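You operate a simulated robot arm through the tools that you are given. There is no shell and no other tool.

You run a simulated robot arm. Do the job below in one go: nothing can be reset, and whatever is moved stays where it is left.

JOB
Run the silver bolt's nut back up and park the bolt on the magnet tray.
Fine: direction switch to UP; holder switch on HOLD for the run, back to FREE once it stops; at most two presses of the start button; magnet switch, torque dial and the other bolts end as they began.

Only the result counts: the job must be done as asked and must still hold three seconds after the hand-in. Knocking over, shifting, dropping, spilling or breaking anything else fails it.

ROBOT AND FRAMES
A 7-joint arm with a two-finger parallel gripper, fixed in place. Base frame: the origin is at the foot of the arm, x ahead of it, y to its left, z up; the work surface is at about z = 0. Units: m, degrees, N and s.
With the tool pointing down near the work surface it reaches from about 0.26 to 0.68 m from the base axis. Its first joint turns from -166.0 to 166.0 degrees. Payload 2.5 kg.
Tool frame: the origin (TCP) lies between the finger pads and is the grasp point; the fingertips stand 0.03 m ahead of it; z points along the fingers, y is the line along which they close. Largest opening 0.094 m; finger width 0.028, thickness 0.01; the body of the gripper, 0.05 by 0.096 m, starts 0.055 m behind the TCP.
Orientation is told as [roll, pitch, yaw] about the base's x, y, z axes, in that order, counted from this pose: with the fingers straight down and closing along the base's y, the tool's x points along the base's -x, its y along +y and its z along -z.

CONTROLS
- The arm moves only by the tool move_arm. Its arguments are lists of equal length, an entry for each row: "gripper": the closure, from 0 (fully open) to 1 (shut); "linear": the shift along the tool's x, y, z in units of 30 mm (1.0 is 30 mm), a list of three; "rot": the turn, a rotation vector about the tool's x, y, z in units of 8 degrees (1.0 is 8 degrees), a list of three. In form: {"gripper": [gripper, ...], "linear": [[x, y, z], ...], "rot": [[wx, wy, wz], ...]}. A call has 1 to 20 rows; each row shifts and turns the commanded pose from where the row before left it, along the tool's axes as they then stand. A call with a number of a shift or a turn outside -1 to 1 is refused whole. A row lasts 0.2 s, in which the tool goes at most 0.05 m and 8.6 degrees; a call with a longer step from one row to the next is refused whole, and so is a gripper value outside its range. A pose out of reach is approached as far as the arm can. The call stops where the force on the tool passes 40 N (or 10 N more than at its start, if that is more) or the arm is blocked; 0.2 s more then pass. The fingers move at their own pace (about 0.072 m/s each) and stop on an object; they squeeze with about 26 N. The grip force told is the motor's: it shows also when the fingers shut on nothing. Time passes only in rows, and 0.2 s behind the last, so rows that do not move let the fingers close. It gives the time, the measured TCP pose, the force on the tool (base axes), the opening and the grip force at its end, in the units of the frame above (readings bear some noise), with the torque about the TCP (base axes, N m) and any sound that the robot's microphone picked up, and new pictures: "views" is both (left out), scene, wrist or none.
- Cameras (640 x 400 px; columns grow to the right, rows downward): "scene" is fixed at [0.3999, 0.5022, 0.5759]; the picture's right is [-0.99, -0.12, 0.00], its down [-0.07, 0.56, -0.82] and it looks along [0.10, -0.82, -0.57] (base axes); focal length 260 px, centre (320, 200). "wrist" rides on the gripper at [0.076, 0.014, -0.102] in the tool frame; the picture's right is [-0.18, 0.98, 0.00], its down [-0.75, -0.14, -0.64] and it looks along [-0.63, -0.12, 0.77] (tool axes); focal length 243 px, centre (320, 200). There is no depth. A picture from a camera that has moved, and an enlarged one, comes with that camera's place and axes in the base frame and with its lens.
- close_up(camera, box): a new picture of the part [left, top, right, bottom] of that camera's present view, enlarged. It takes no simulated time.
- hand_in(): hands the job in; it is judged then, once.

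Places have to be worked out from the pictures, the camera data and where the tool is seen. Open the gripper and draw the arm clear of the work before you hand the job in, unless the task says otherwise.

The tools are called after "Emit:" by a JSON object that holds its "name" and its "arguments". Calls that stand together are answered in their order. move_arm: Moves the arm, as the interface text tells. Its arguments: {"type":"object","properties":{"gripper":{"type":"array"},"linear":{"type":"array"},"rot":{"type":"array"},"views":{"type":"string","enum":["both","scene","wrist","none"]}},"required":["gripper","linear","rot"]} The other tools are called the same way: close_up (camera, box) takes an enlarged picture of a part of a camera's view; hand_in () hands the job in.

At the start:

```text
time: 0.0
ee_pos: [0.4268, -0.049, 0.3466]
tool_rot: [0.0, 0.1, 0.0]
force: [0.7, 1.0, 0.2]
torque: [0.01, 0.0, 0.01]
width: 0.094
gripper_force: 0.0
```

scene: 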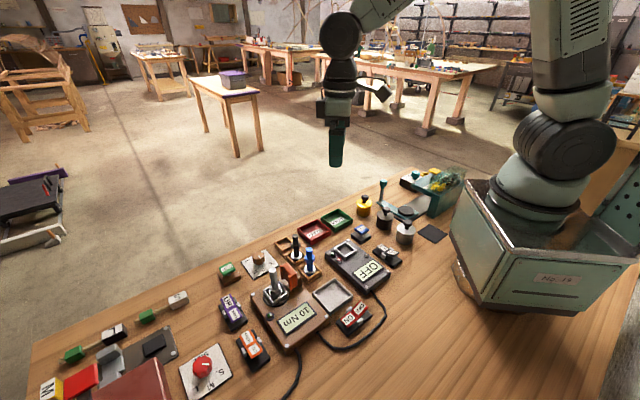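
wrist: 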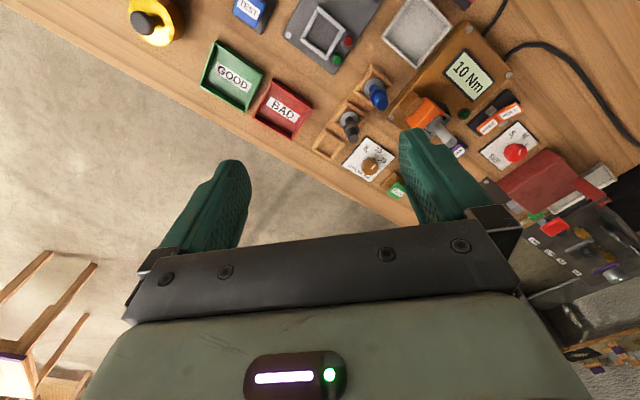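

I'll first look closely at the scene to find the controls, with enlarged pictures of the bench.

Emit:
{"name": "close_up", "arguments": {"camera": "scene", "box": [200, 230, 320, 305]}}

Emit:
{"name": "close_up", "arguments": {"camera": "scene", "box": [300, 180, 460, 280]}}

Emit:
{"name": "close_up", "arguments": {"camera": "scene", "box": [200, 280, 400, 400]}}

Emit:
{"name": "close_up", "arguments": {"camera": "scene", "box": [30, 280, 240, 400]}}

Emit:
{"name": "close_up", "arguments": {"camera": "wrist", "box": [300, 20, 560, 200]}}

```text
5.33 times, centred on (260, 268) of scene
camera zoom: at [0.3999, 0.5022, 0.5759], right [-0.99, -0.12, 0.0], down [-0.07, 0.56, -0.82], along [0.1, -0.82, -0.57], focal length 1388 px, centre (640, -160)
```

zoom: 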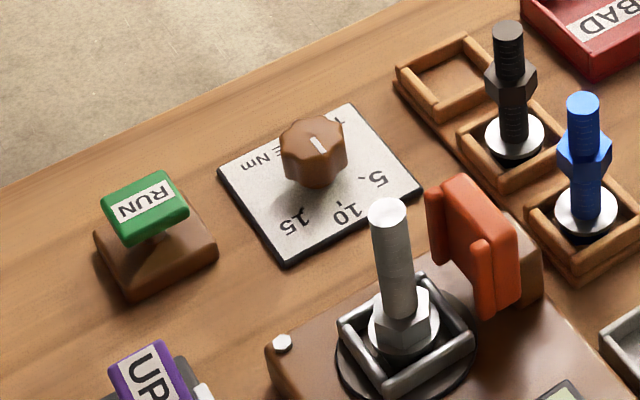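

```text
4.00 times, centred on (380, 230) of scene
camera zoom: at [0.3999, 0.5022, 0.5759], right [-0.99, -0.12, 0.0], down [-0.07, 0.56, -0.82], along [0.1, -0.82, -0.57], focal length 1041 px, centre (80, 80)
```

zoom: 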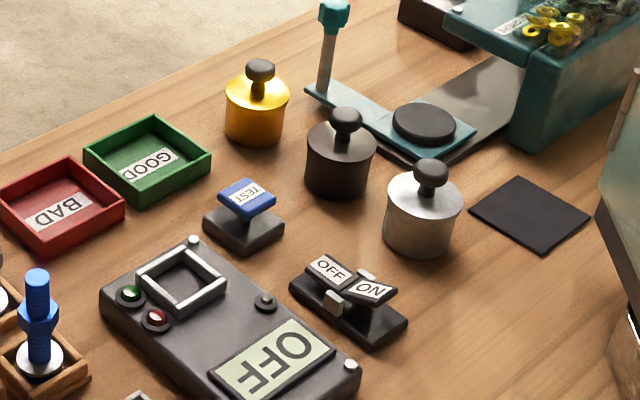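

```text
3.20 times, centred on (300, 340) of scene
camera zoom: at [0.3999, 0.5022, 0.5759], right [-0.99, -0.12, 0.0], down [-0.07, 0.56, -0.82], along [0.1, -0.82, -0.57], focal length 833 px, centre (384, -248)
```

zoom: 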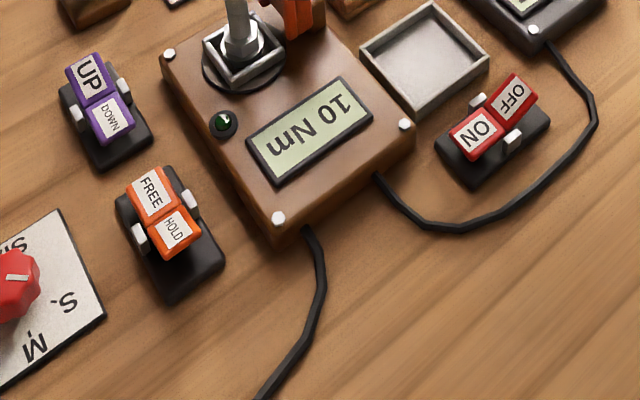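

```text
3.05 times, centred on (135, 340) of scene
camera zoom: at [0.3999, 0.5022, 0.5759], right [-0.99, -0.12, 0.0], down [-0.07, 0.56, -0.82], along [0.1, -0.82, -0.57], focal length 793 px, centre (884, -227)
```

zoom: 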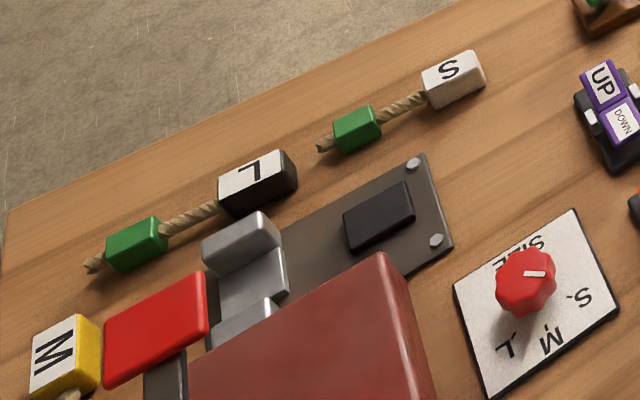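

```text
2.22 times, centred on (430, 110) of wrist
camera zoom: at [0.3527, -0.0348, 0.4493], right [0.18, 0.98, 0.0], down [0.75, -0.14, 0.64], along [0.63, -0.12, -0.77], focal length 539 px, centre (76, 400)
```

zoom: 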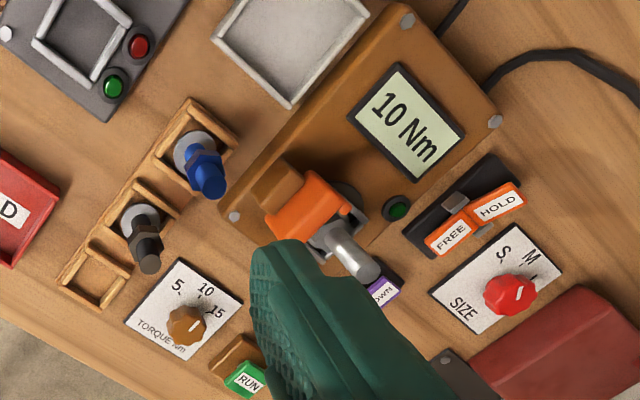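

The bench holds a nut-runner with the silver bolt, a silver magnet tray, purple UP/DOWN, orange FREE/HOLD, red ON/OFF and a green RUN button. I'll draw the arm back and left, staying high, to look at the runner from a second angle.

Emit:
{"name": "move_arm", "arguments": {"gripper": [0, 0, 0, 0, 0, 0, 0], "linear": [[0.54, 0.94, 0], [0.54, 0.94, 0], [0.54, 0.94, 0], [0.54, 0.94, 0], [0.54, 0.94, 0], [0.54, 0.94, 0], [0, 0, 0]], "rot": [[0, 0, 0], [0, 0, 0], [0, 0, 0], [0, 0, 0], [0, 0, 0], [0, 0, 0], [0, 0, 0]], "views": "both"}}

```text
time: 1.6
ee_pos: [0.3283, 0.1219, 0.3477]
tool_rot: [0.0, 0.0, -0.1]
force: [-0.1, 0.4, 1.1]
torque: [0.02, -0.01, 0.01]
width: 0.094
gripper_force: 0.1
camera wrist: at [0.254, 0.1358, 0.4494], right [0.18, 0.98, 0.0], down [0.75, -0.14, 0.64], along [0.63, -0.12, -0.77], focal length 243 px, centre (320, 200)
```

scene: 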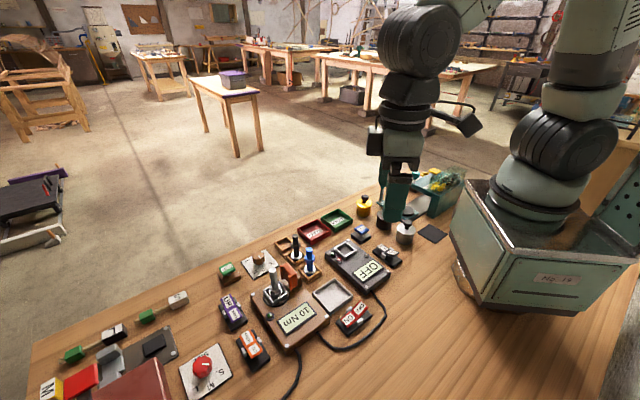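
wrist: 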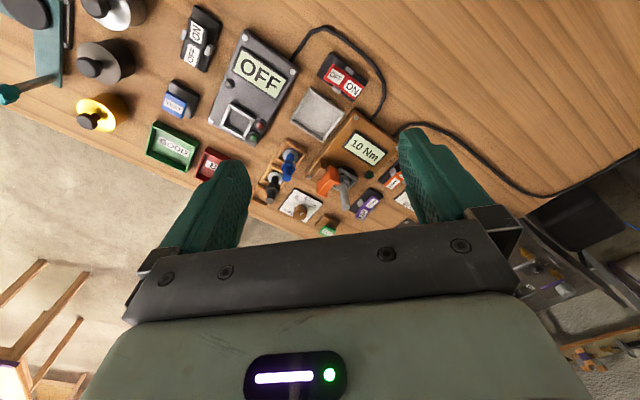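

The wrist picture is upside-down to the bench (its bottom is farther from the base), so I go forward to get the runner into the clear upper part.

Emit:
{"name": "move_arm", "arguments": {"gripper": [0, 0, 0, 0, 0, 0], "linear": [[-1, 0.1, 0], [-1, 0.1, 0], [-1, 0.1, 0], [-1, 0.1, 0], [-1, 0.1, 0], [0, 0, 0]], "rot": [[0, 0, 0], [0, 0, 0], [0, 0, 0], [0, 0, 0], [0, 0, 0], [0, 0, 0]], "views": "both"}}

```text
time: 3.0
ee_pos: [0.4806, 0.1362, 0.3462]
tool_rot: [0.1, 0.0, 0.1]
force: [-0.2, 0.3, 0.3]
torque: [0.01, 0.01, -0.01]
width: 0.0941
gripper_force: 0.0
camera wrist: at [0.4062, 0.1491, 0.449], right [0.18, 0.98, 0.0], down [0.75, -0.14, 0.64], along [0.63, -0.12, -0.77], focal length 243 px, centre (320, 200)
```

scene: 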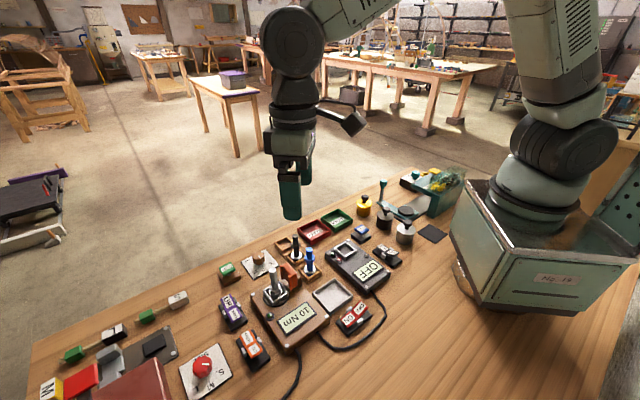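
wrist: 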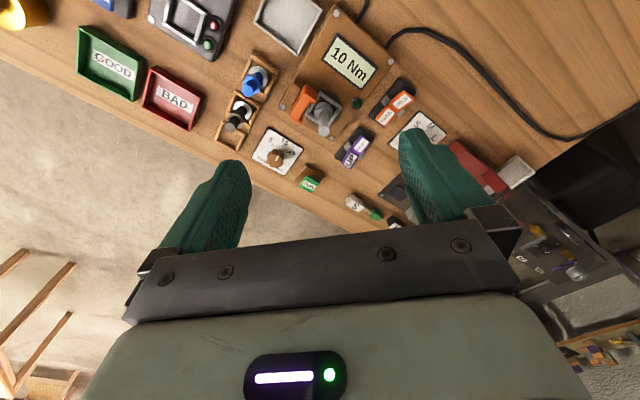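

Emit:
{"name": "close_up", "arguments": {"camera": "wrist", "box": [200, 0, 440, 150]}}

Emit:
{"name": "close_up", "arguments": {"camera": "wrist", "box": [240, 60, 440, 210]}}

Emit:
{"name": "close_up", "arguments": {"camera": "scene", "box": [200, 250, 300, 375]}}

Emit:
{"name": "close_up", "arguments": {"camera": "scene", "box": [240, 250, 400, 350]}}

```text
2.67 times, centred on (320, 75) of wrist
camera zoom: at [0.4062, 0.1491, 0.449], right [0.18, 0.98, 0.0], down [0.75, -0.14, 0.64], along [0.63, -0.12, -0.77], focal length 647 px, centre (320, 533)
```

zoom: 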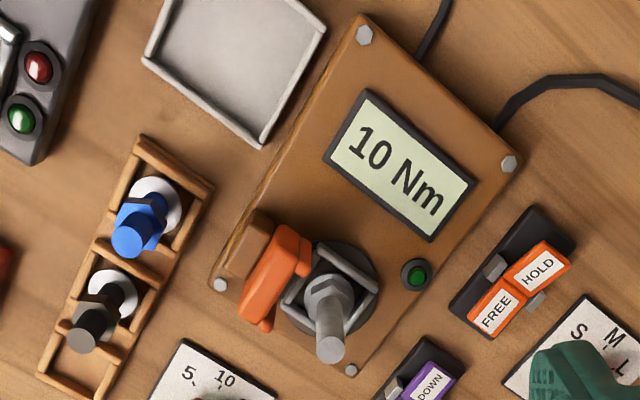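

```text
2.67 times, centred on (340, 135) of wrist
camera zoom: at [0.4062, 0.1491, 0.449], right [0.18, 0.98, 0.0], down [0.75, -0.14, 0.64], along [0.63, -0.12, -0.77], focal length 647 px, centre (267, 373)
```

zoom: 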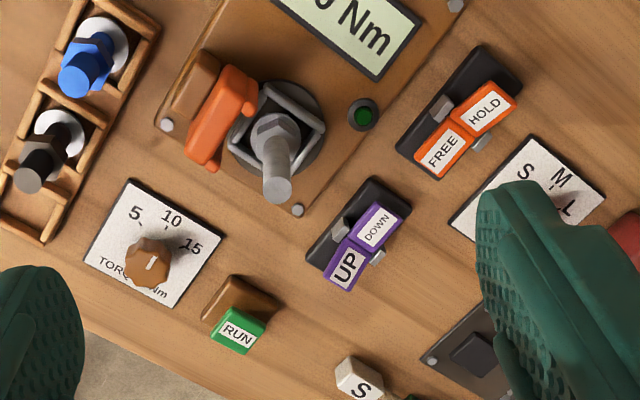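

```text
3.20 times, centred on (250, 312) of scene
camera zoom: at [0.3999, 0.5022, 0.5759], right [-0.99, -0.12, 0.0], down [-0.07, 0.56, -0.82], along [0.1, -0.82, -0.57], focal length 833 px, centre (544, -160)
```

zoom: 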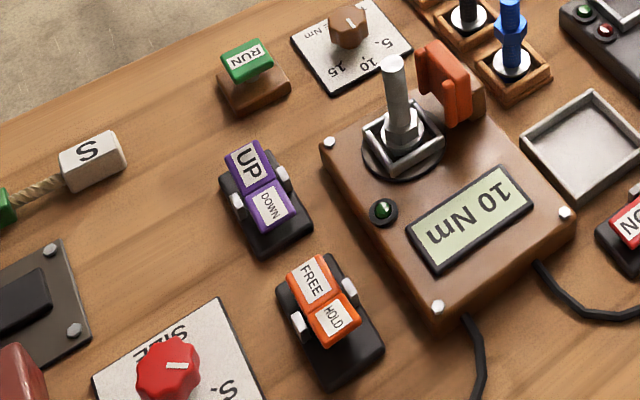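

```text
4.00 times, centred on (320, 300) of scene
camera zoom: at [0.3999, 0.5022, 0.5759], right [-0.99, -0.12, 0.0], down [-0.07, 0.56, -0.82], along [0.1, -0.82, -0.57], focal length 1041 px, centre (320, -200)
```

zoom: 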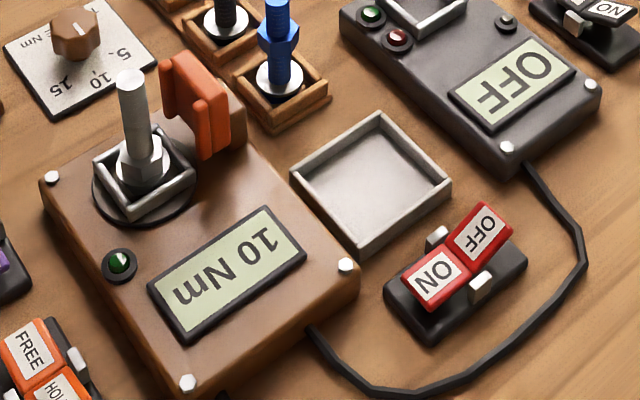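

Triangulating from both cameras: UP stands at about (0.658, 0.161, z 0.034), raised, with DOWN pressed. FREE is pressed and HOLD is raised at about (0.561, 0.260, 0.033); RUN is near (0.698, 0.073, 0.039), the bolt near (0.551, 0.128) with its top at 0.121, and the tray near (0.417, 0.100). I'll zoom closer on the switches.

Emit:
{"name": "close_up", "arguments": {"camera": "scene", "box": [210, 280, 280, 375]}}

Emit:
{"name": "close_up", "arguments": {"camera": "scene", "box": [210, 250, 258, 280]}}

Emit:
{"name": "close_up", "arguments": {"camera": "scene", "box": [330, 290, 378, 340]}}

Emit:
{"name": "close_up", "arguments": {"camera": "scene", "box": [255, 255, 320, 310]}}

Emit:
{"name": "close_up", "arguments": {"camera": "wrist", "box": [280, 70, 430, 200]}}

```text
4.21 times, centred on (245, 328) of scene
camera zoom: at [0.3999, 0.5022, 0.5759], right [-0.99, -0.12, 0.0], down [-0.07, 0.56, -0.82], along [0.1, -0.82, -0.57], focal length 1096 px, centre (636, -337)
```

zoom: 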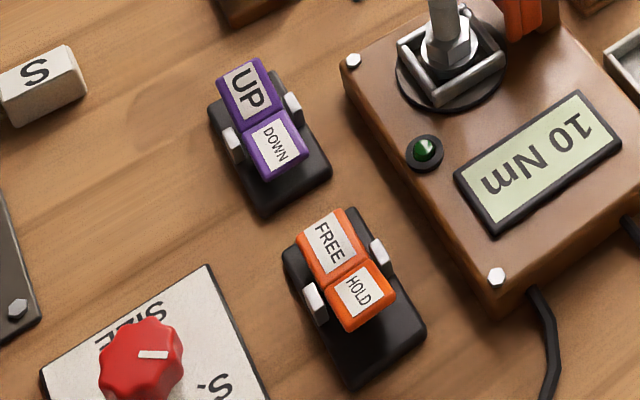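

```text
13.33 times, centred on (234, 265) of scene
camera zoom: at [0.3999, 0.5022, 0.5759], right [-0.99, -0.12, 0.0], down [-0.07, 0.56, -0.82], along [0.1, -0.82, -0.57], focal length 3471 px, centre (1467, -667)
```

zoom: 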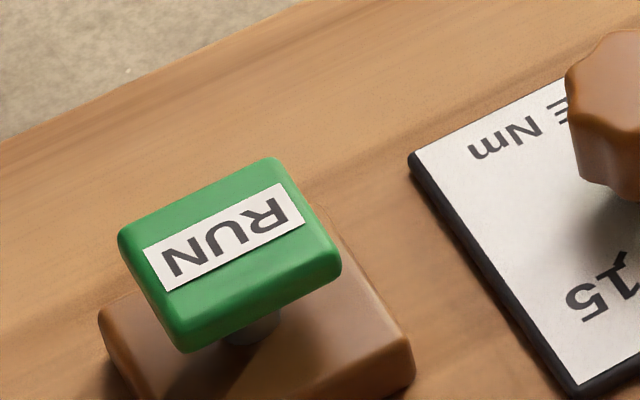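

```text
8.00 times, centred on (354, 315) of scene
camera zoom: at [0.3999, 0.5022, 0.5759], right [-0.99, -0.12, 0.0], down [-0.07, 0.56, -0.82], along [0.1, -0.82, -0.57], focal length 2083 px, centre (48, -720)
```

zoom: 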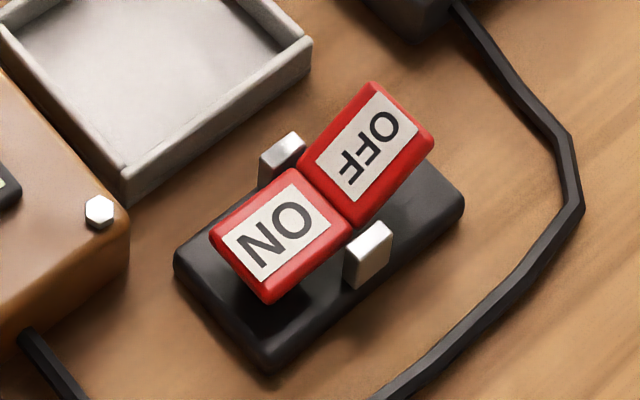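

```text
7.27 times, centred on (288, 282) of scene
camera zoom: at [0.3999, 0.5022, 0.5759], right [-0.99, -0.12, 0.0], down [-0.07, 0.56, -0.82], along [0.1, -0.82, -0.57], focal length 1893 px, centre (556, -400)
```

zoom: 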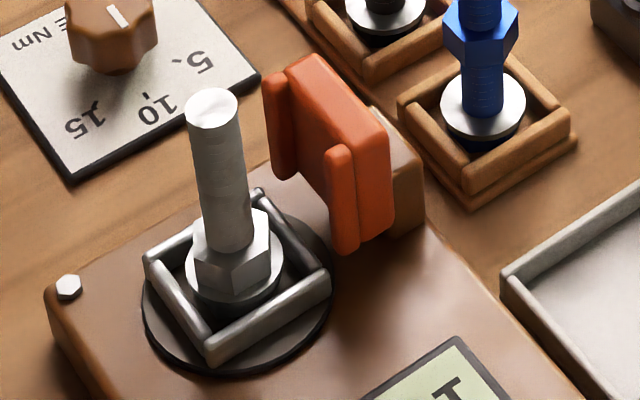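

```text
3.08 times, centred on (355, 135) of wrist
camera zoom: at [0.4062, 0.1491, 0.449], right [0.18, 0.98, 0.0], down [0.75, -0.14, 0.64], along [0.63, -0.12, -0.77], focal length 746 px, centre (212, 400)
```

zoom: 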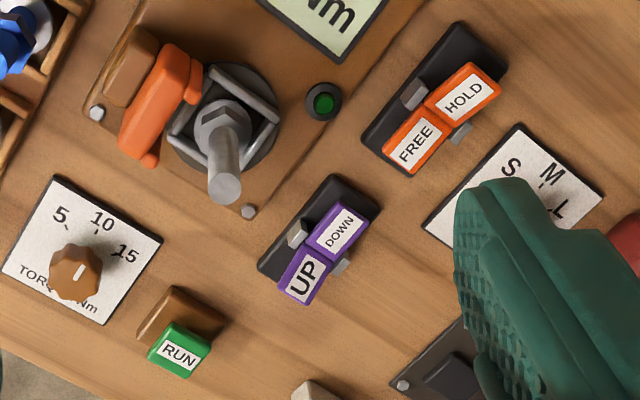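

Pressed halves lie flat and raised halves slope up, so DOWN and FREE are active now. I close the fingers, turn the tool 45° to line up with the rockers, and travel high to above the raised UP half.

Emit:
{"name": "move_arm", "arguments": {"gripper": [1, 1, 1, 1, 1, 1, 1, 1, 1, 1, 1, 1, 1, 1], "linear": [[0, 0, 0], [0, 0, 0], [0, 0, 0], [0, 0, 0], [0, 0, 0], [0, 0, 0], [-0.6876, -0.534, 0.6962], [-0.6876, -0.534, 0.6962], [-0.6876, -0.534, 0.6962], [-0.6876, -0.534, 0.6962], [-0.6876, -0.534, 0.6962], [-0.6876, -0.534, 0.6962], [-0.6876, -0.534, 0.6962], [0, 0, 0]], "rot": [[0, 0, -0.9375], [0, 0, -0.9375], [0, 0, -0.9375], [0, 0, -0.9375], [0, 0, -0.9375], [0, 0, -0.9375], [0, 0, 0], [0, 0, 0], [0, 0, 0], [0, 0, 0], [0, 0, 0], [0, 0, 0], [0, 0, 0], [0, 0, 0]], "views": "both"}}

```text
time: 6.0
ee_pos: [0.661, 0.156, 0.2004]
tool_rot: [-0.1, 0.1, 45.1]
force: [-0.2, 0.0, 0.4]
torque: [0.0, -0.02, 0.0]
width: 0.0
gripper_force: 26.4
camera wrist: at [0.5991, 0.1134, 0.3021], right [-0.57, 0.82, 0.0], down [0.63, 0.43, 0.64], along [0.53, 0.36, -0.77], focal length 243 px, centre (320, 200)
```

scene: 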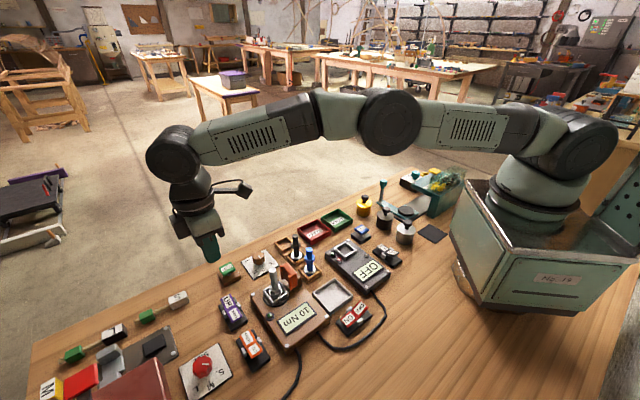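
wrist: 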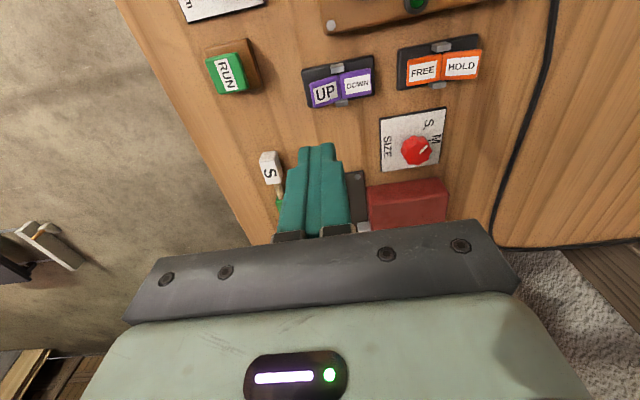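

The new wrist view agrees: the UP half's centre is about (0.661, 0.162), almost directly below the closed tip. I lower to about 2 cm above it and check reach.

Emit:
{"name": "move_arm", "arguments": {"gripper": [1, 1, 1, 1, 1], "linear": [[-0.03, 0.01, 0.9], [-0.03, 0.01, 0.9], [-0.03, 0, 0.9], [-0.03, 0, 0.9], [0, 0, 0]], "rot": [[0, 0, 0], [0, 0, 0], [0, 0, 0], [0, 0, 0], [0, 0, 0]], "views": "both"}}

```text
time: 7.2
ee_pos: [0.6622, 0.1605, 0.0897]
tool_rot: [0.0, -0.1, 45.1]
force: [0.0, 0.1, -0.5]
torque: [0.01, 0.03, -0.01]
width: 0.0002
gripper_force: 26.0
camera wrist: at [0.5989, 0.1175, 0.1923], right [-0.56, 0.83, 0.0], down [0.63, 0.43, 0.64], along [0.53, 0.36, -0.77], focal length 243 px, centre (320, 200)
```

scene: 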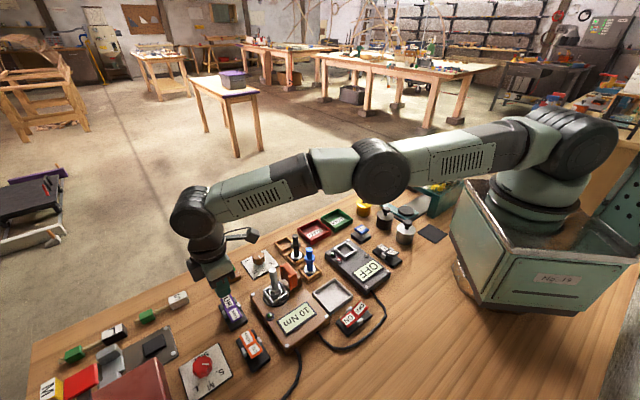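
wrist: 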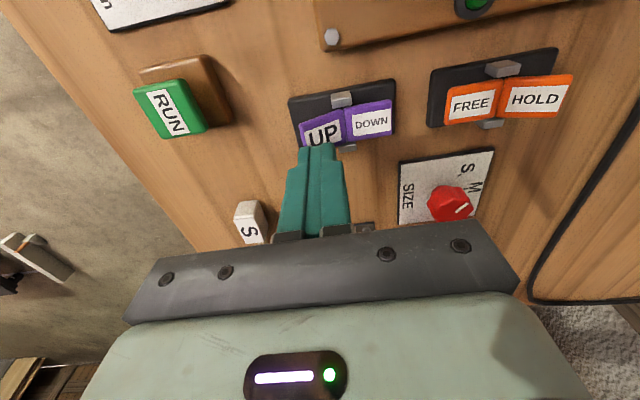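

The tip is over the UP half at about z 0.06. I press straight down in small steps to about z 0.021, watching force.

Emit:
{"name": "move_arm", "arguments": {"gripper": [1, 1, 1, 1, 1, 1], "linear": [[0, 0, 0.3], [0, 0, 0.3], [0, 0, 0.3], [0, 0, 0.2], [0, 0, 0.1], [0, 0, 0.1]], "rot": [[0, 0, 0], [0, 0, 0], [0, 0, 0], [0, 0, 0], [0, 0, 0], [0, 0, 0]], "views": "both"}}

```text
time: 8.6
ee_pos: [0.6556, 0.158, 0.0554]
tool_rot: [0.0, 0.0, 45.1]
force: [0.6, 0.8, 0.2]
torque: [0.04, 0.0, 0.0]
width: 0.0
gripper_force: 25.8
out of reach, approached as far as the arm can: row 2, 5
camera wrist: at [0.5946, 0.1153, 0.1574], right [-0.56, 0.83, 0.0], down [0.63, 0.43, 0.64], along [0.53, 0.36, -0.77], focal length 243 px, centre (320, 200)
```

scene: 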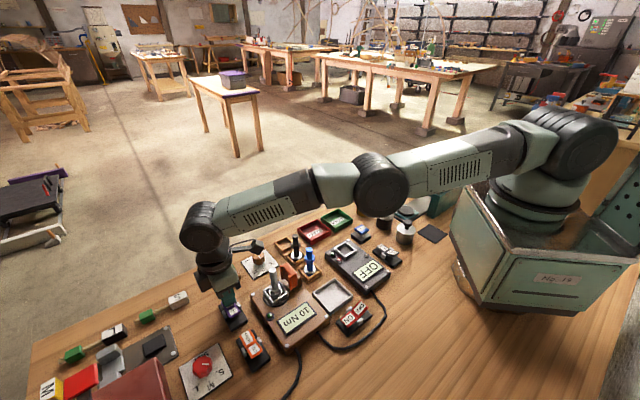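
wrist: 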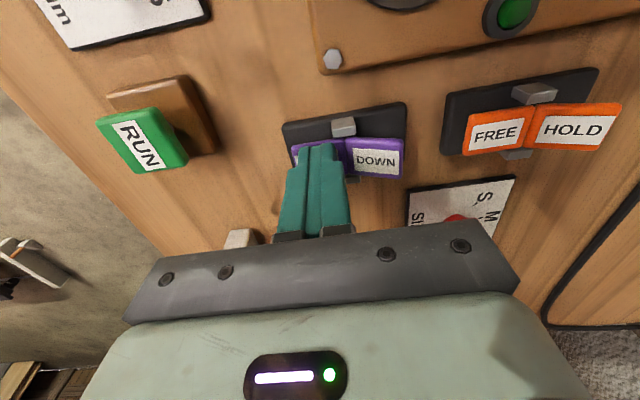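

The arm hit its reach limit near radius 0.674, and the force is about zero. I zoom in to see whether the rocker has flipped.

Emit:
{"name": "close_up", "arguments": {"camera": "wrist", "box": [250, 80, 450, 205]}}

Emit:
{"name": "close_up", "arguments": {"camera": "scene", "box": [205, 275, 285, 375]}}

```text
3.20 times, centred on (350, 142) of wrist
camera zoom: at [0.5946, 0.1153, 0.1574], right [-0.56, 0.83, 0.0], down [0.63, 0.43, 0.64], along [0.53, 0.36, -0.77], focal length 776 px, centre (224, 384)
```

zoom: 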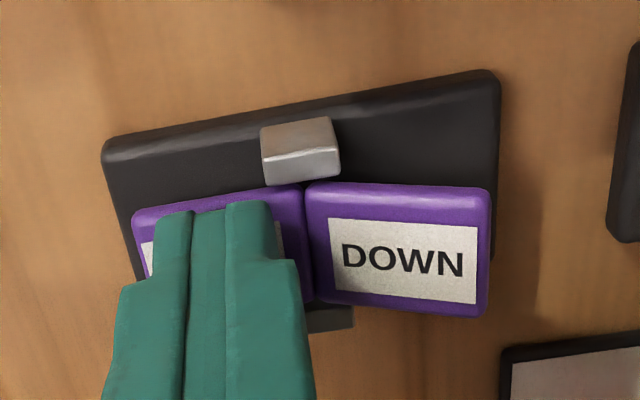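

```text
4.00 times, centred on (245, 325) of scene
camera zoom: at [0.3999, 0.5022, 0.5759], right [-0.99, -0.12, 0.0], down [-0.07, 0.56, -0.82], along [0.1, -0.82, -0.57], focal length 1041 px, centre (620, -300)
```

zoom: 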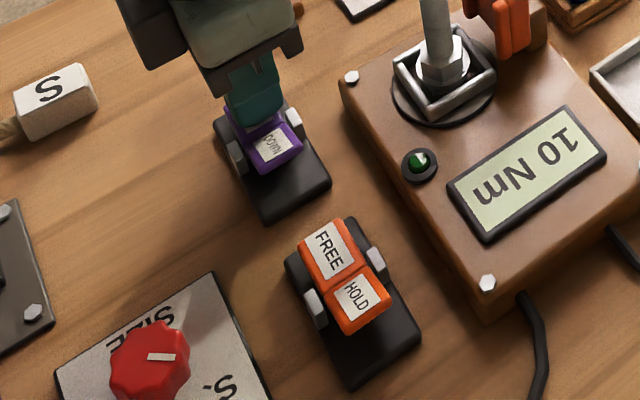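

DOWN now looks tilted up, so the rocker seems to have flipped. I lift straight up and check it clearly.

Emit:
{"name": "move_arm", "arguments": {"gripper": [1, 1, 1, 1, 1], "linear": [[0, 0, -0.5], [0, 0, -0.7], [0, 0, -0.9], [0, 0, -0.9], [0, 0, 0]], "rot": [[0, 0, 0], [0, 0, 0], [0, 0, 0], [0, 0, 0], [0, 0, 0]], "views": "both"}}

Emit:
{"name": "close_up", "arguments": {"camera": "wrist", "box": [250, 30, 550, 180]}}

Emit:
{"name": "close_up", "arguments": {"camera": "scene", "box": [205, 275, 285, 375]}}

```text
time: 9.8
ee_pos: [0.6571, 0.1585, 0.1439]
tool_rot: [-0.1, 0.0, 45.0]
force: [-0.6, -0.9, -0.1]
torque: [-0.01, 0.01, -0.02]
width: 0.0
gripper_force: 26.0
camera wrist: at [0.595, 0.1142, 0.2466], right [-0.56, 0.83, 0.0], down [0.63, 0.43, 0.64], along [0.53, 0.36, -0.77], focal length 243 px, centre (320, 200)
```

scene: 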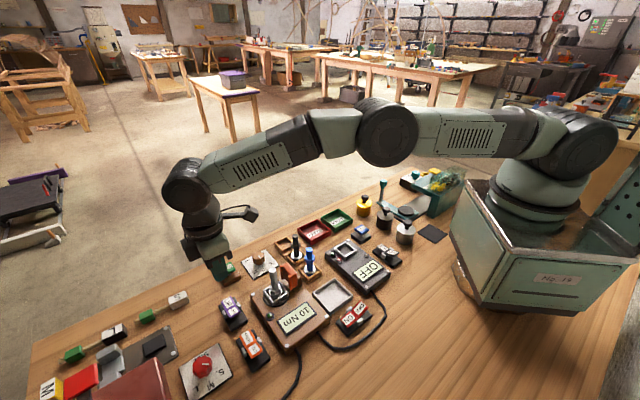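
wrist: 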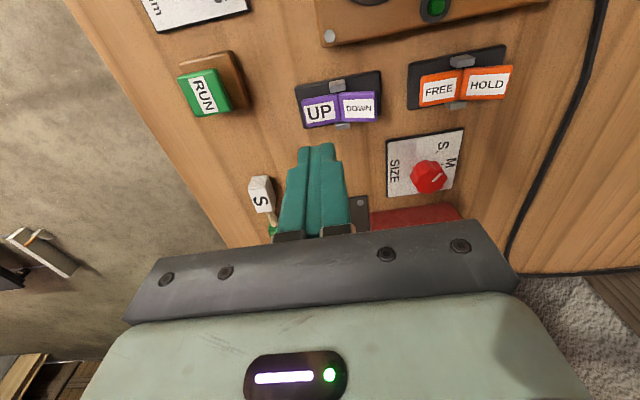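

```text
2.13 times, centred on (400, 105) of wrist
camera zoom: at [0.595, 0.1142, 0.2466], right [-0.56, 0.83, 0.0], down [0.63, 0.43, 0.64], along [0.53, 0.36, -0.77], focal length 518 px, centre (149, 403)
```

zoom: 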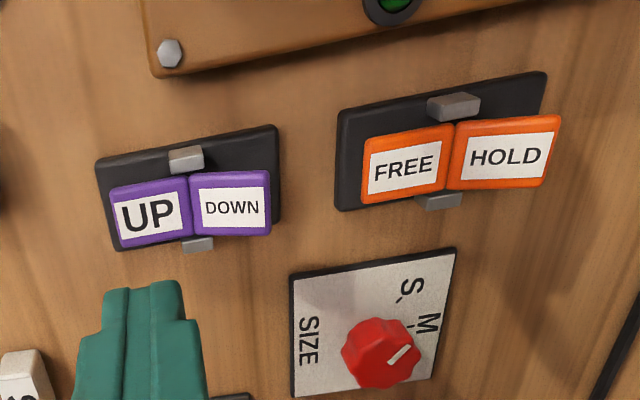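

```text
4.00 times, centred on (245, 325) of scene
camera zoom: at [0.3999, 0.5022, 0.5759], right [-0.99, -0.12, 0.0], down [-0.07, 0.56, -0.82], along [0.1, -0.82, -0.57], focal length 1041 px, centre (620, -300)
```

zoom: 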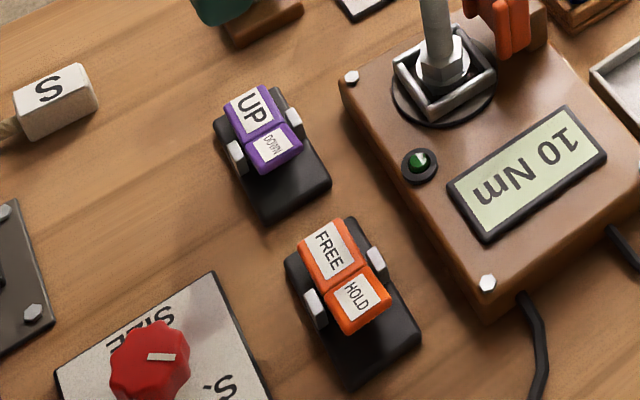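

The switch now reads UP pressed with DOWN raised, in the same stance as FREE/HOLD. Next is HOLD: its half spans from pivot (0.573, 0.248) to end (0.552, 0.268), so I move above (0.558, 0.262).

Emit:
{"name": "move_arm", "arguments": {"gripper": [1, 1, 1, 1, 1, 1], "linear": [[-0.02, 0.955, 0], [-0.02, 0.955, 0.2], [-0.02, 0.955, 0.4], [-0.02, 0.955, 0.5], [-0.02, 0.955, 0.6], [0, 0, 0]], "rot": [[0, 0, 0], [0, 0, 0], [0, 0, 0], [0, 0, 0], [0, 0, 0], [0, 0, 0]], "views": "both"}}

```text
time: 11.2
ee_pos: [0.5564, 0.2611, 0.0942]
tool_rot: [0.0, 0.1, 45.0]
force: [0.5, -0.6, 0.3]
torque: [-0.01, 0.03, 0.02]
width: 0.0002
gripper_force: 26.3
camera wrist: at [0.494, 0.2171, 0.1954], right [-0.56, 0.83, 0.0], down [0.63, 0.43, 0.64], along [0.53, 0.36, -0.77], focal length 243 px, centre (320, 200)
```

scene: 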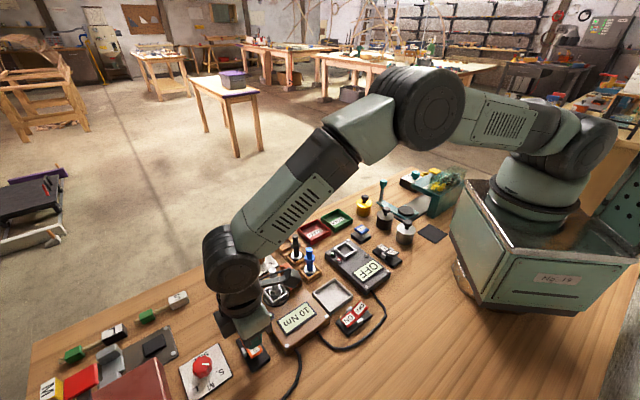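
wrist: 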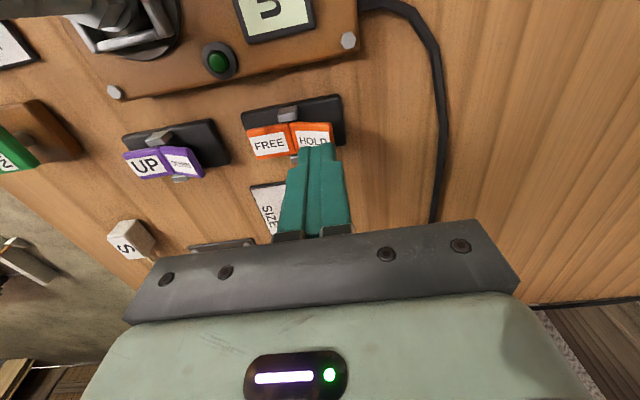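

The tip's landing point falls on the outer part of the HOLD half. I press down to about z 0.021.

Emit:
{"name": "move_arm", "arguments": {"gripper": [1, 1, 1, 1, 1, 1, 1], "linear": [[0, 0, 0.3], [0, 0, 0.3], [0, 0, 0.3], [0, 0, 0.2], [0, 0, 0.15], [0, 0, 0.1], [0, 0, 0.1]], "rot": [[0, 0, 0], [0, 0, 0], [0, 0, 0], [0, 0, 0], [0, 0, 0], [0, 0, 0], [0, 0, 0]], "views": "wrist"}}

```text
time: 12.8
ee_pos: [0.5575, 0.2608, 0.0551]
tool_rot: [0.0, 0.2, 44.9]
force: [-3.1, -0.8, 7.1]
torque: [0.04, 0.05, 0.02]
width: 0.0
gripper_force: 26.0
stopped in row 7: the force on the tool passed its limit at 48 N (the readings are from after the stop); the commanded pose is now the measured one
camera wrist: at [0.4956, 0.2182, 0.1575], right [-0.56, 0.83, 0.0], down [0.63, 0.43, 0.64], along [0.53, 0.36, -0.77], focal length 243 px, centre (320, 200)
```

wrist: 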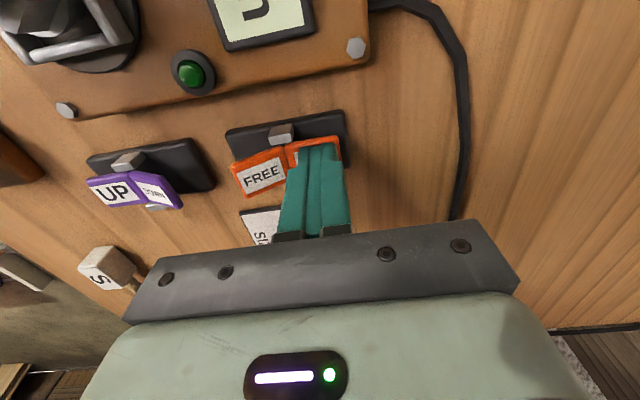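

It bottomed out at tip z about 0.025 and FREE has tilted up. I lift clear and look at the switches and the clamp.

Emit:
{"name": "move_arm", "arguments": {"gripper": [1, 1, 1, 1, 1], "linear": [[0, 0, -0.5], [0, 0, -0.9], [0, 0, -0.9], [0, 0, -0.9], [0, 0, 0]], "rot": [[0, 0, 0], [0, 0, 0], [0, 0, 0], [0, 0, 0], [0, 0, 0]], "views": "both"}}

Emit:
{"name": "close_up", "arguments": {"camera": "wrist", "box": [60, 0, 380, 200]}}

Emit:
{"name": "close_up", "arguments": {"camera": "scene", "box": [205, 255, 325, 375]}}

```text
time: 14.0
ee_pos: [0.5591, 0.2617, 0.1513]
tool_rot: [0.1, 0.1, 45.1]
force: [0.2, 0.2, -0.4]
torque: [0.01, -0.03, 0.01]
width: 0.0
gripper_force: 26.4
camera wrist: at [0.4964, 0.2182, 0.253], right [-0.56, 0.83, 0.0], down [0.63, 0.43, 0.64], along [0.53, 0.36, -0.77], focal length 243 px, centre (320, 200)
```

scene: 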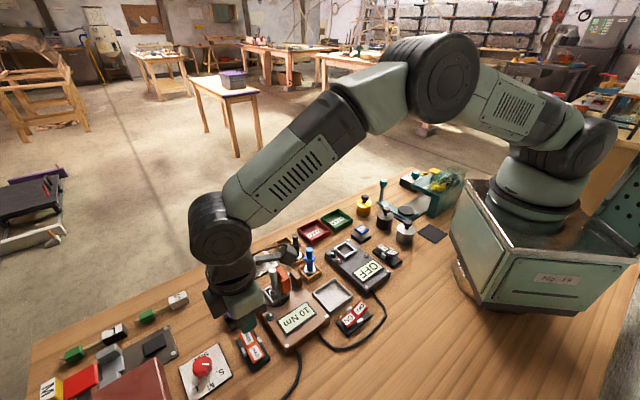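
wrist: 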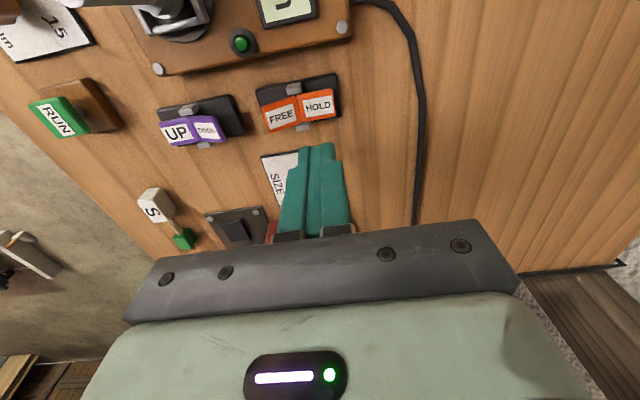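

```text
2.00 times, centred on (220, 100) of wrist
camera zoom: at [0.4964, 0.2182, 0.253], right [-0.56, 0.83, 0.0], down [0.63, 0.43, 0.64], along [0.53, 0.36, -0.77], focal length 485 px, centre (520, 400)
```

zoom: 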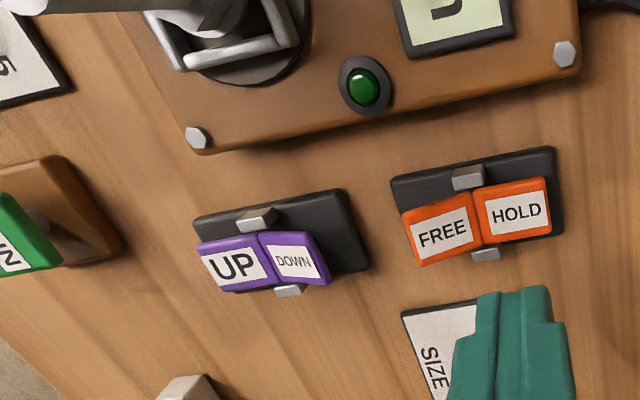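

```text
3.33 times, centred on (265, 315) of scene
camera zoom: at [0.3999, 0.5022, 0.5759], right [-0.99, -0.12, 0.0], down [-0.07, 0.56, -0.82], along [0.1, -0.82, -0.57], focal length 868 px, centre (503, -183)
```

zoom: 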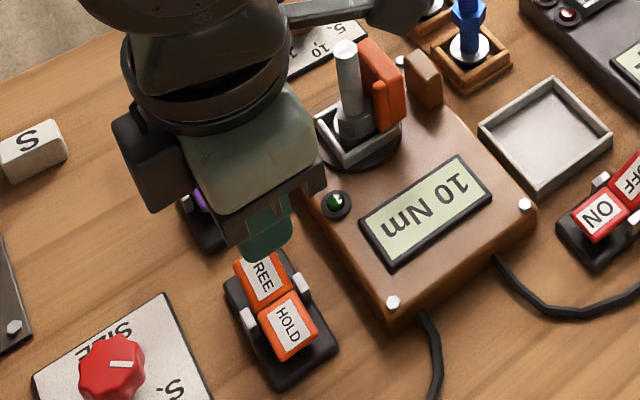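

HOLD is engaged: the orange clamp has moved onto the bolt. RUN at about (0.699, 0.073, 0.039) is past the vertical reach, so I rise, turn back to yaw 0 and tilt the fingers outward by 15°.

Emit:
{"name": "move_arm", "arguments": {"gripper": [1, 1, 1, 1, 1, 1, 1, 1, 1, 1, 1, 1], "linear": [[0, 0, -0.9], [0, 0, -0.9], [0, 0, -0.9], [0, 0, 0], [0, 0, 0], [0, 0, 0], [0, 0, 0], [0, 0, 0], [0, 0, 0], [0, 0, 0], [0, 0, 0], [0, 0, 0]], "rot": [[0, 0, 0], [0, 0, 0], [0, 0, 0], [0, 0, 0.9375], [0, 0, 0.9375], [0, 0, 0.9375], [0, 0, 0.9375], [0, 0, 0.9375], [0, 0, 0.9375], [0, -0.9375, 0], [0, -0.9375, 0], [0, 0, 0]], "views": "none"}}

```text
time: 16.6
ee_pos: [0.5586, 0.2612, 0.2315]
tool_rot: [-0.1, -15.0, 0.1]
force: [-0.4, 0.2, 1.3]
torque: [0.0, 0.02, 0.01]
width: 0.0002
gripper_force: 25.7
```

The tool is at pitch -15°, yaw 0, z 0.23. I move across to hover over RUN with the tip centre near (0.706, 0.073) and about 4 cm above the cap.

Emit:
{"name": "move_arm", "arguments": {"gripper": [1, 1, 1, 1, 1, 1, 1, 1, 1, 1], "linear": [[-0.385, -0.696, 0.552], [-0.385, -0.696, 0.552], [-0.385, -0.696, 0.552], [-0.385, -0.696, 0.552], [-0.385, -0.696, 0.552], [-0.385, -0.696, 0.552], [-0.385, -0.696, 0.552], [-0.385, -0.696, 0.552], [-0.385, -0.696, 0.552], [0, 0, 0]], "rot": [[0, 0, 0], [0, 0, 0], [0, 0, 0], [0, 0, 0], [0, 0, 0], [0, 0, 0], [0, 0, 0], [0, 0, 0], [0, 0, 0], [0, 0, 0]], "views": "both"}}

Emit:
{"name": "close_up", "arguments": {"camera": "wrist", "box": [220, 60, 420, 185]}}

Emit:
{"name": "close_up", "arguments": {"camera": "scene", "box": [180, 200, 300, 300]}}

```text
time: 18.8
ee_pos: [0.6961, 0.0735, 0.1134]
tool_rot: [-0.1, -15.0, 0.1]
force: [0.3, -0.5, -0.3]
torque: [0.01, 0.0, -0.02]
width: 0.0
gripper_force: 26.2
camera wrist: at [0.598, 0.0881, 0.1923], right [0.18, 0.98, 0.05], down [0.56, -0.14, 0.81], along [0.81, -0.12, -0.58], focal length 243 px, centre (320, 200)
```

scene: 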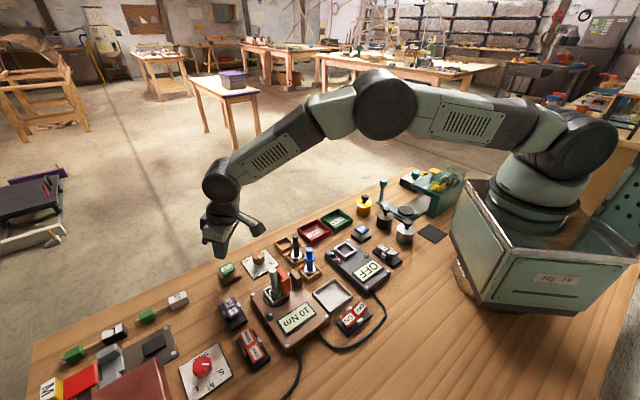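
wrist: 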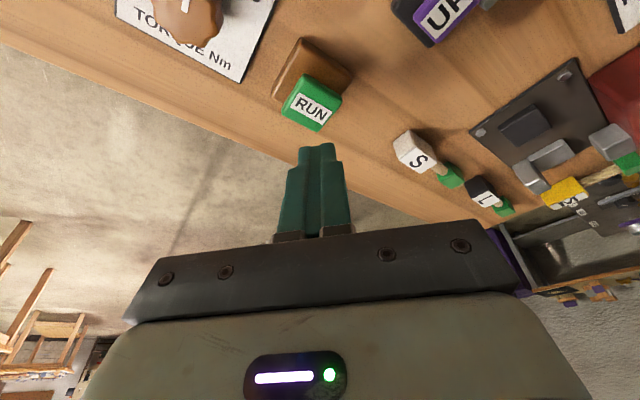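

```text
3.20 times, centred on (320, 122) of wrist
camera zoom: at [0.598, 0.0881, 0.1923], right [0.18, 0.98, 0.05], down [0.56, -0.14, 0.81], along [0.81, -0.12, -0.58], focal length 776 px, centre (320, 448)
```

zoom: 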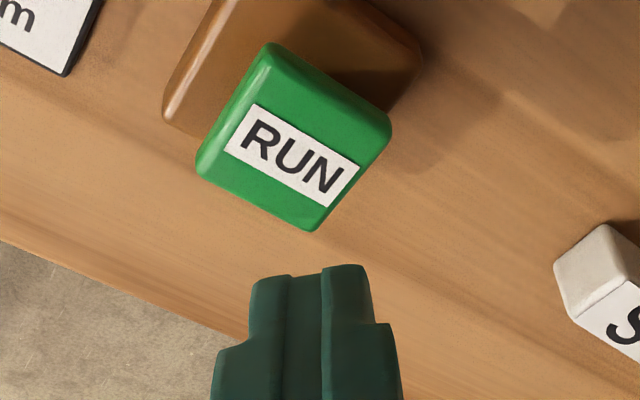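

```text
4.00 times, centred on (240, 250) of scene
camera zoom: at [0.3999, 0.5022, 0.5759], right [-0.99, -0.12, 0.0], down [-0.07, 0.56, -0.82], along [0.1, -0.82, -0.57], focal length 1041 px, centre (640, 0)
```

zoom: 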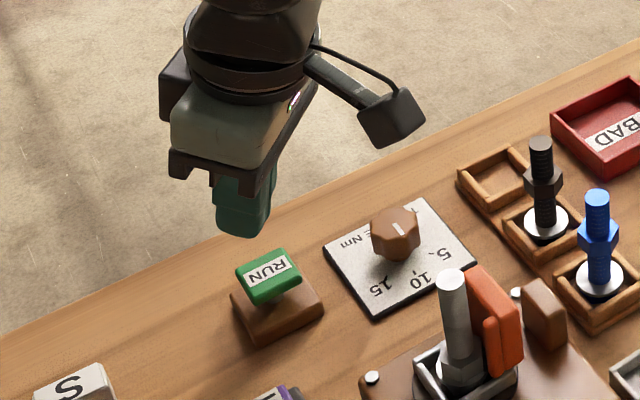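

RUN's cap is confirmed at about (0.699, 0.071), and the tip is about 4 cm above it. I shift 4 mm outward and press straight down gently in one motion.

Emit:
{"name": "move_arm", "arguments": {"gripper": [1, 1, 1, 1, 1, 1, 1], "linear": [[0.082, -0.033, 0.564], [0.082, -0.033, 0.564], [0.0345, 0, 0.1288], [0.0345, 0, 0.1288], [0.0345, 0, 0.1288], [0.0345, 0, 0.1288], [0, 0, 0]], "rot": [[0, 0, 0], [0, 0, 0], [0, 0, 0], [0, 0, 0], [0, 0, 0], [0, 0, 0], [0, 0, 0]], "views": "both"}}

```text
time: 20.4
ee_pos: [0.7003, 0.0715, 0.0638]
tool_rot: [0.0, -14.9, 0.0]
force: [-0.8, -0.7, 1.7]
torque: [-0.04, 0.03, -0.02]
width: 0.0
gripper_force: 26.3
heard: click
camera wrist: at [0.6027, 0.0865, 0.1431], right [0.18, 0.98, 0.05], down [0.56, -0.14, 0.81], along [0.81, -0.12, -0.58], focal length 243 px, centre (320, 200)
```

scene: 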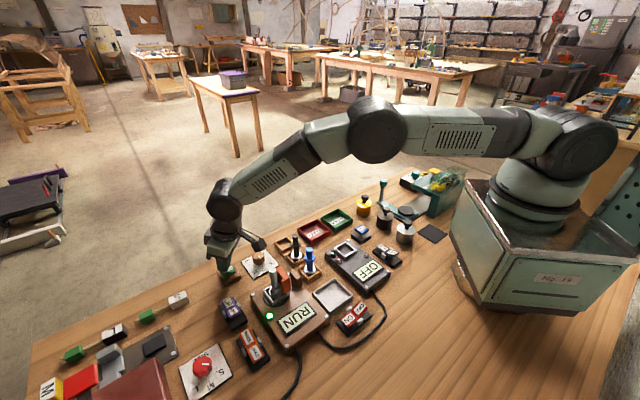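
wrist: 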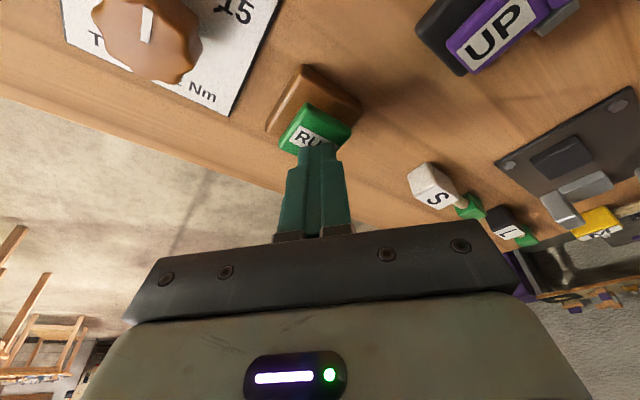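

A click was heard, the display shows RUN and the lamp is lit. I lift off the button and wait while watching the machine.

Emit:
{"name": "move_arm", "arguments": {"gripper": [1, 1, 1, 1, 1, 1, 1], "linear": [[-0.173, 0, -0.644], [-0.173, 0, -0.644], [-0.173, 0, -0.644], [0, 0, 0], [0, 0, 0], [0, 0, 0], [0, 0, 0]], "rot": [[0, 0, 0], [0, 0, 0], [0, 0, 0], [0, 0, 0], [0, 0, 0], [0, 0, 0], [0, 0, 0]], "views": "both"}}

Emit:
{"name": "close_up", "arguments": {"camera": "scene", "box": [240, 250, 340, 350]}}

```text
time: 22.0
ee_pos: [0.7021, 0.0722, 0.1219]
tool_rot: [0.0, -14.9, 0.0]
force: [0.6, 0.8, 0.3]
torque: [-0.01, -0.03, -0.01]
width: 0.0001
gripper_force: 25.8
camera wrist: at [0.6032, 0.0864, 0.2018], right [0.18, 0.98, 0.05], down [0.56, -0.14, 0.81], along [0.81, -0.12, -0.58], focal length 243 px, centre (320, 200)
```

scene: 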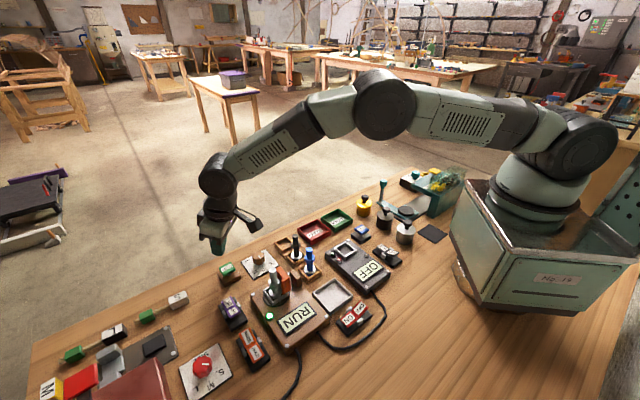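
wrist: 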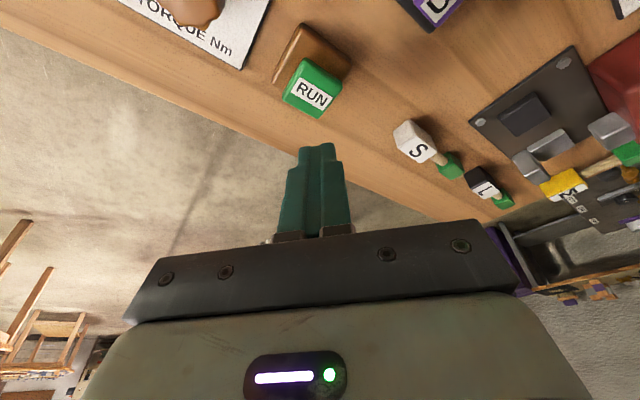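

```text
4.00 times, centred on (290, 300) of scene
camera zoom: at [0.3999, 0.5022, 0.5759], right [-0.99, -0.12, 0.0], down [-0.07, 0.56, -0.82], along [0.1, -0.82, -0.57], focal length 1041 px, centre (440, -200)
```

zoom: 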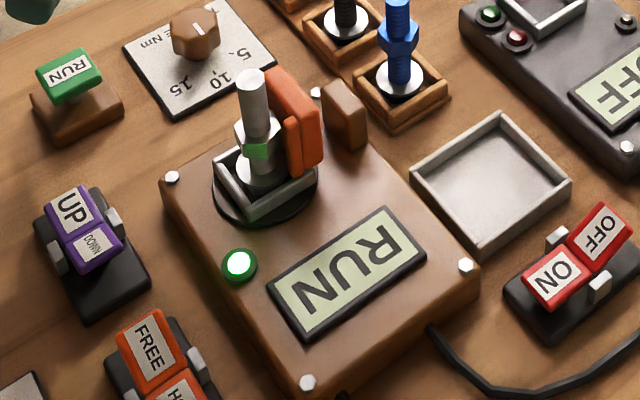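

The nut is climbing and the display still says RUN. I wait a few seconds before touching the holder switch.

Emit:
{"name": "move_arm", "arguments": {"gripper": [1, 1, 1, 1, 1, 1, 1, 1, 1, 1, 1, 1, 1, 1, 1], "linear": [[0, 0, -0.5], [0, 0, -0.5], [0, 0, -0.5], [0, 0, 0], [0, 0, 0], [0, 0, 0], [0, 0, 0], [0, 0, 0], [0, 0, 0], [0, 0, 0], [0, 0, 0], [0, 0, 0], [0, 0, 0], [0, 0, 0], [0, 0, 0]], "rot": [[0, 0, 0], [0, 0, 0], [0, 0, 0], [0, 0, 0], [0, 0, 0], [0, 0, 0], [0, 0, 0], [0, 0, 0], [0, 0, 0], [0, 0, 0], [0, 0, 0], [0, 0, 0], [0, 0, 0], [0, 0, 0], [0, 0, 0]], "views": "none"}}

Emit:
{"name": "close_up", "arguments": {"camera": "scene", "box": [240, 250, 340, 350]}}

```text
time: 25.2
ee_pos: [0.6895, 0.071, 0.1669]
tool_rot: [0.0, -14.9, 0.0]
force: [0.1, -0.2, 0.0]
torque: [-0.01, -0.01, -0.01]
width: 0.0
gripper_force: 26.1
```

```text
4.00 times, centred on (290, 300) of scene
camera zoom: at [0.3999, 0.5022, 0.5759], right [-0.99, -0.12, 0.0], down [-0.07, 0.56, -0.82], along [0.1, -0.82, -0.57], focal length 1041 px, centre (440, -200)
```

zoom: 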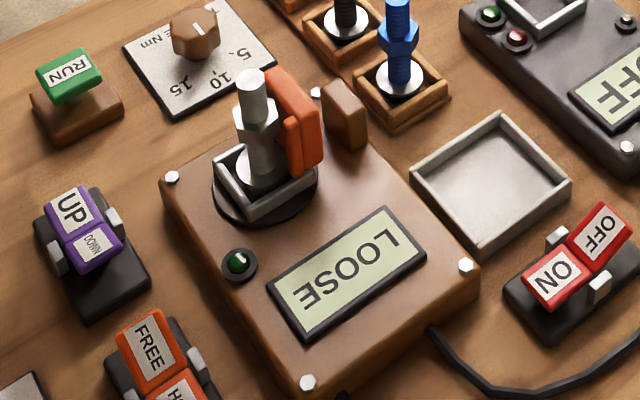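

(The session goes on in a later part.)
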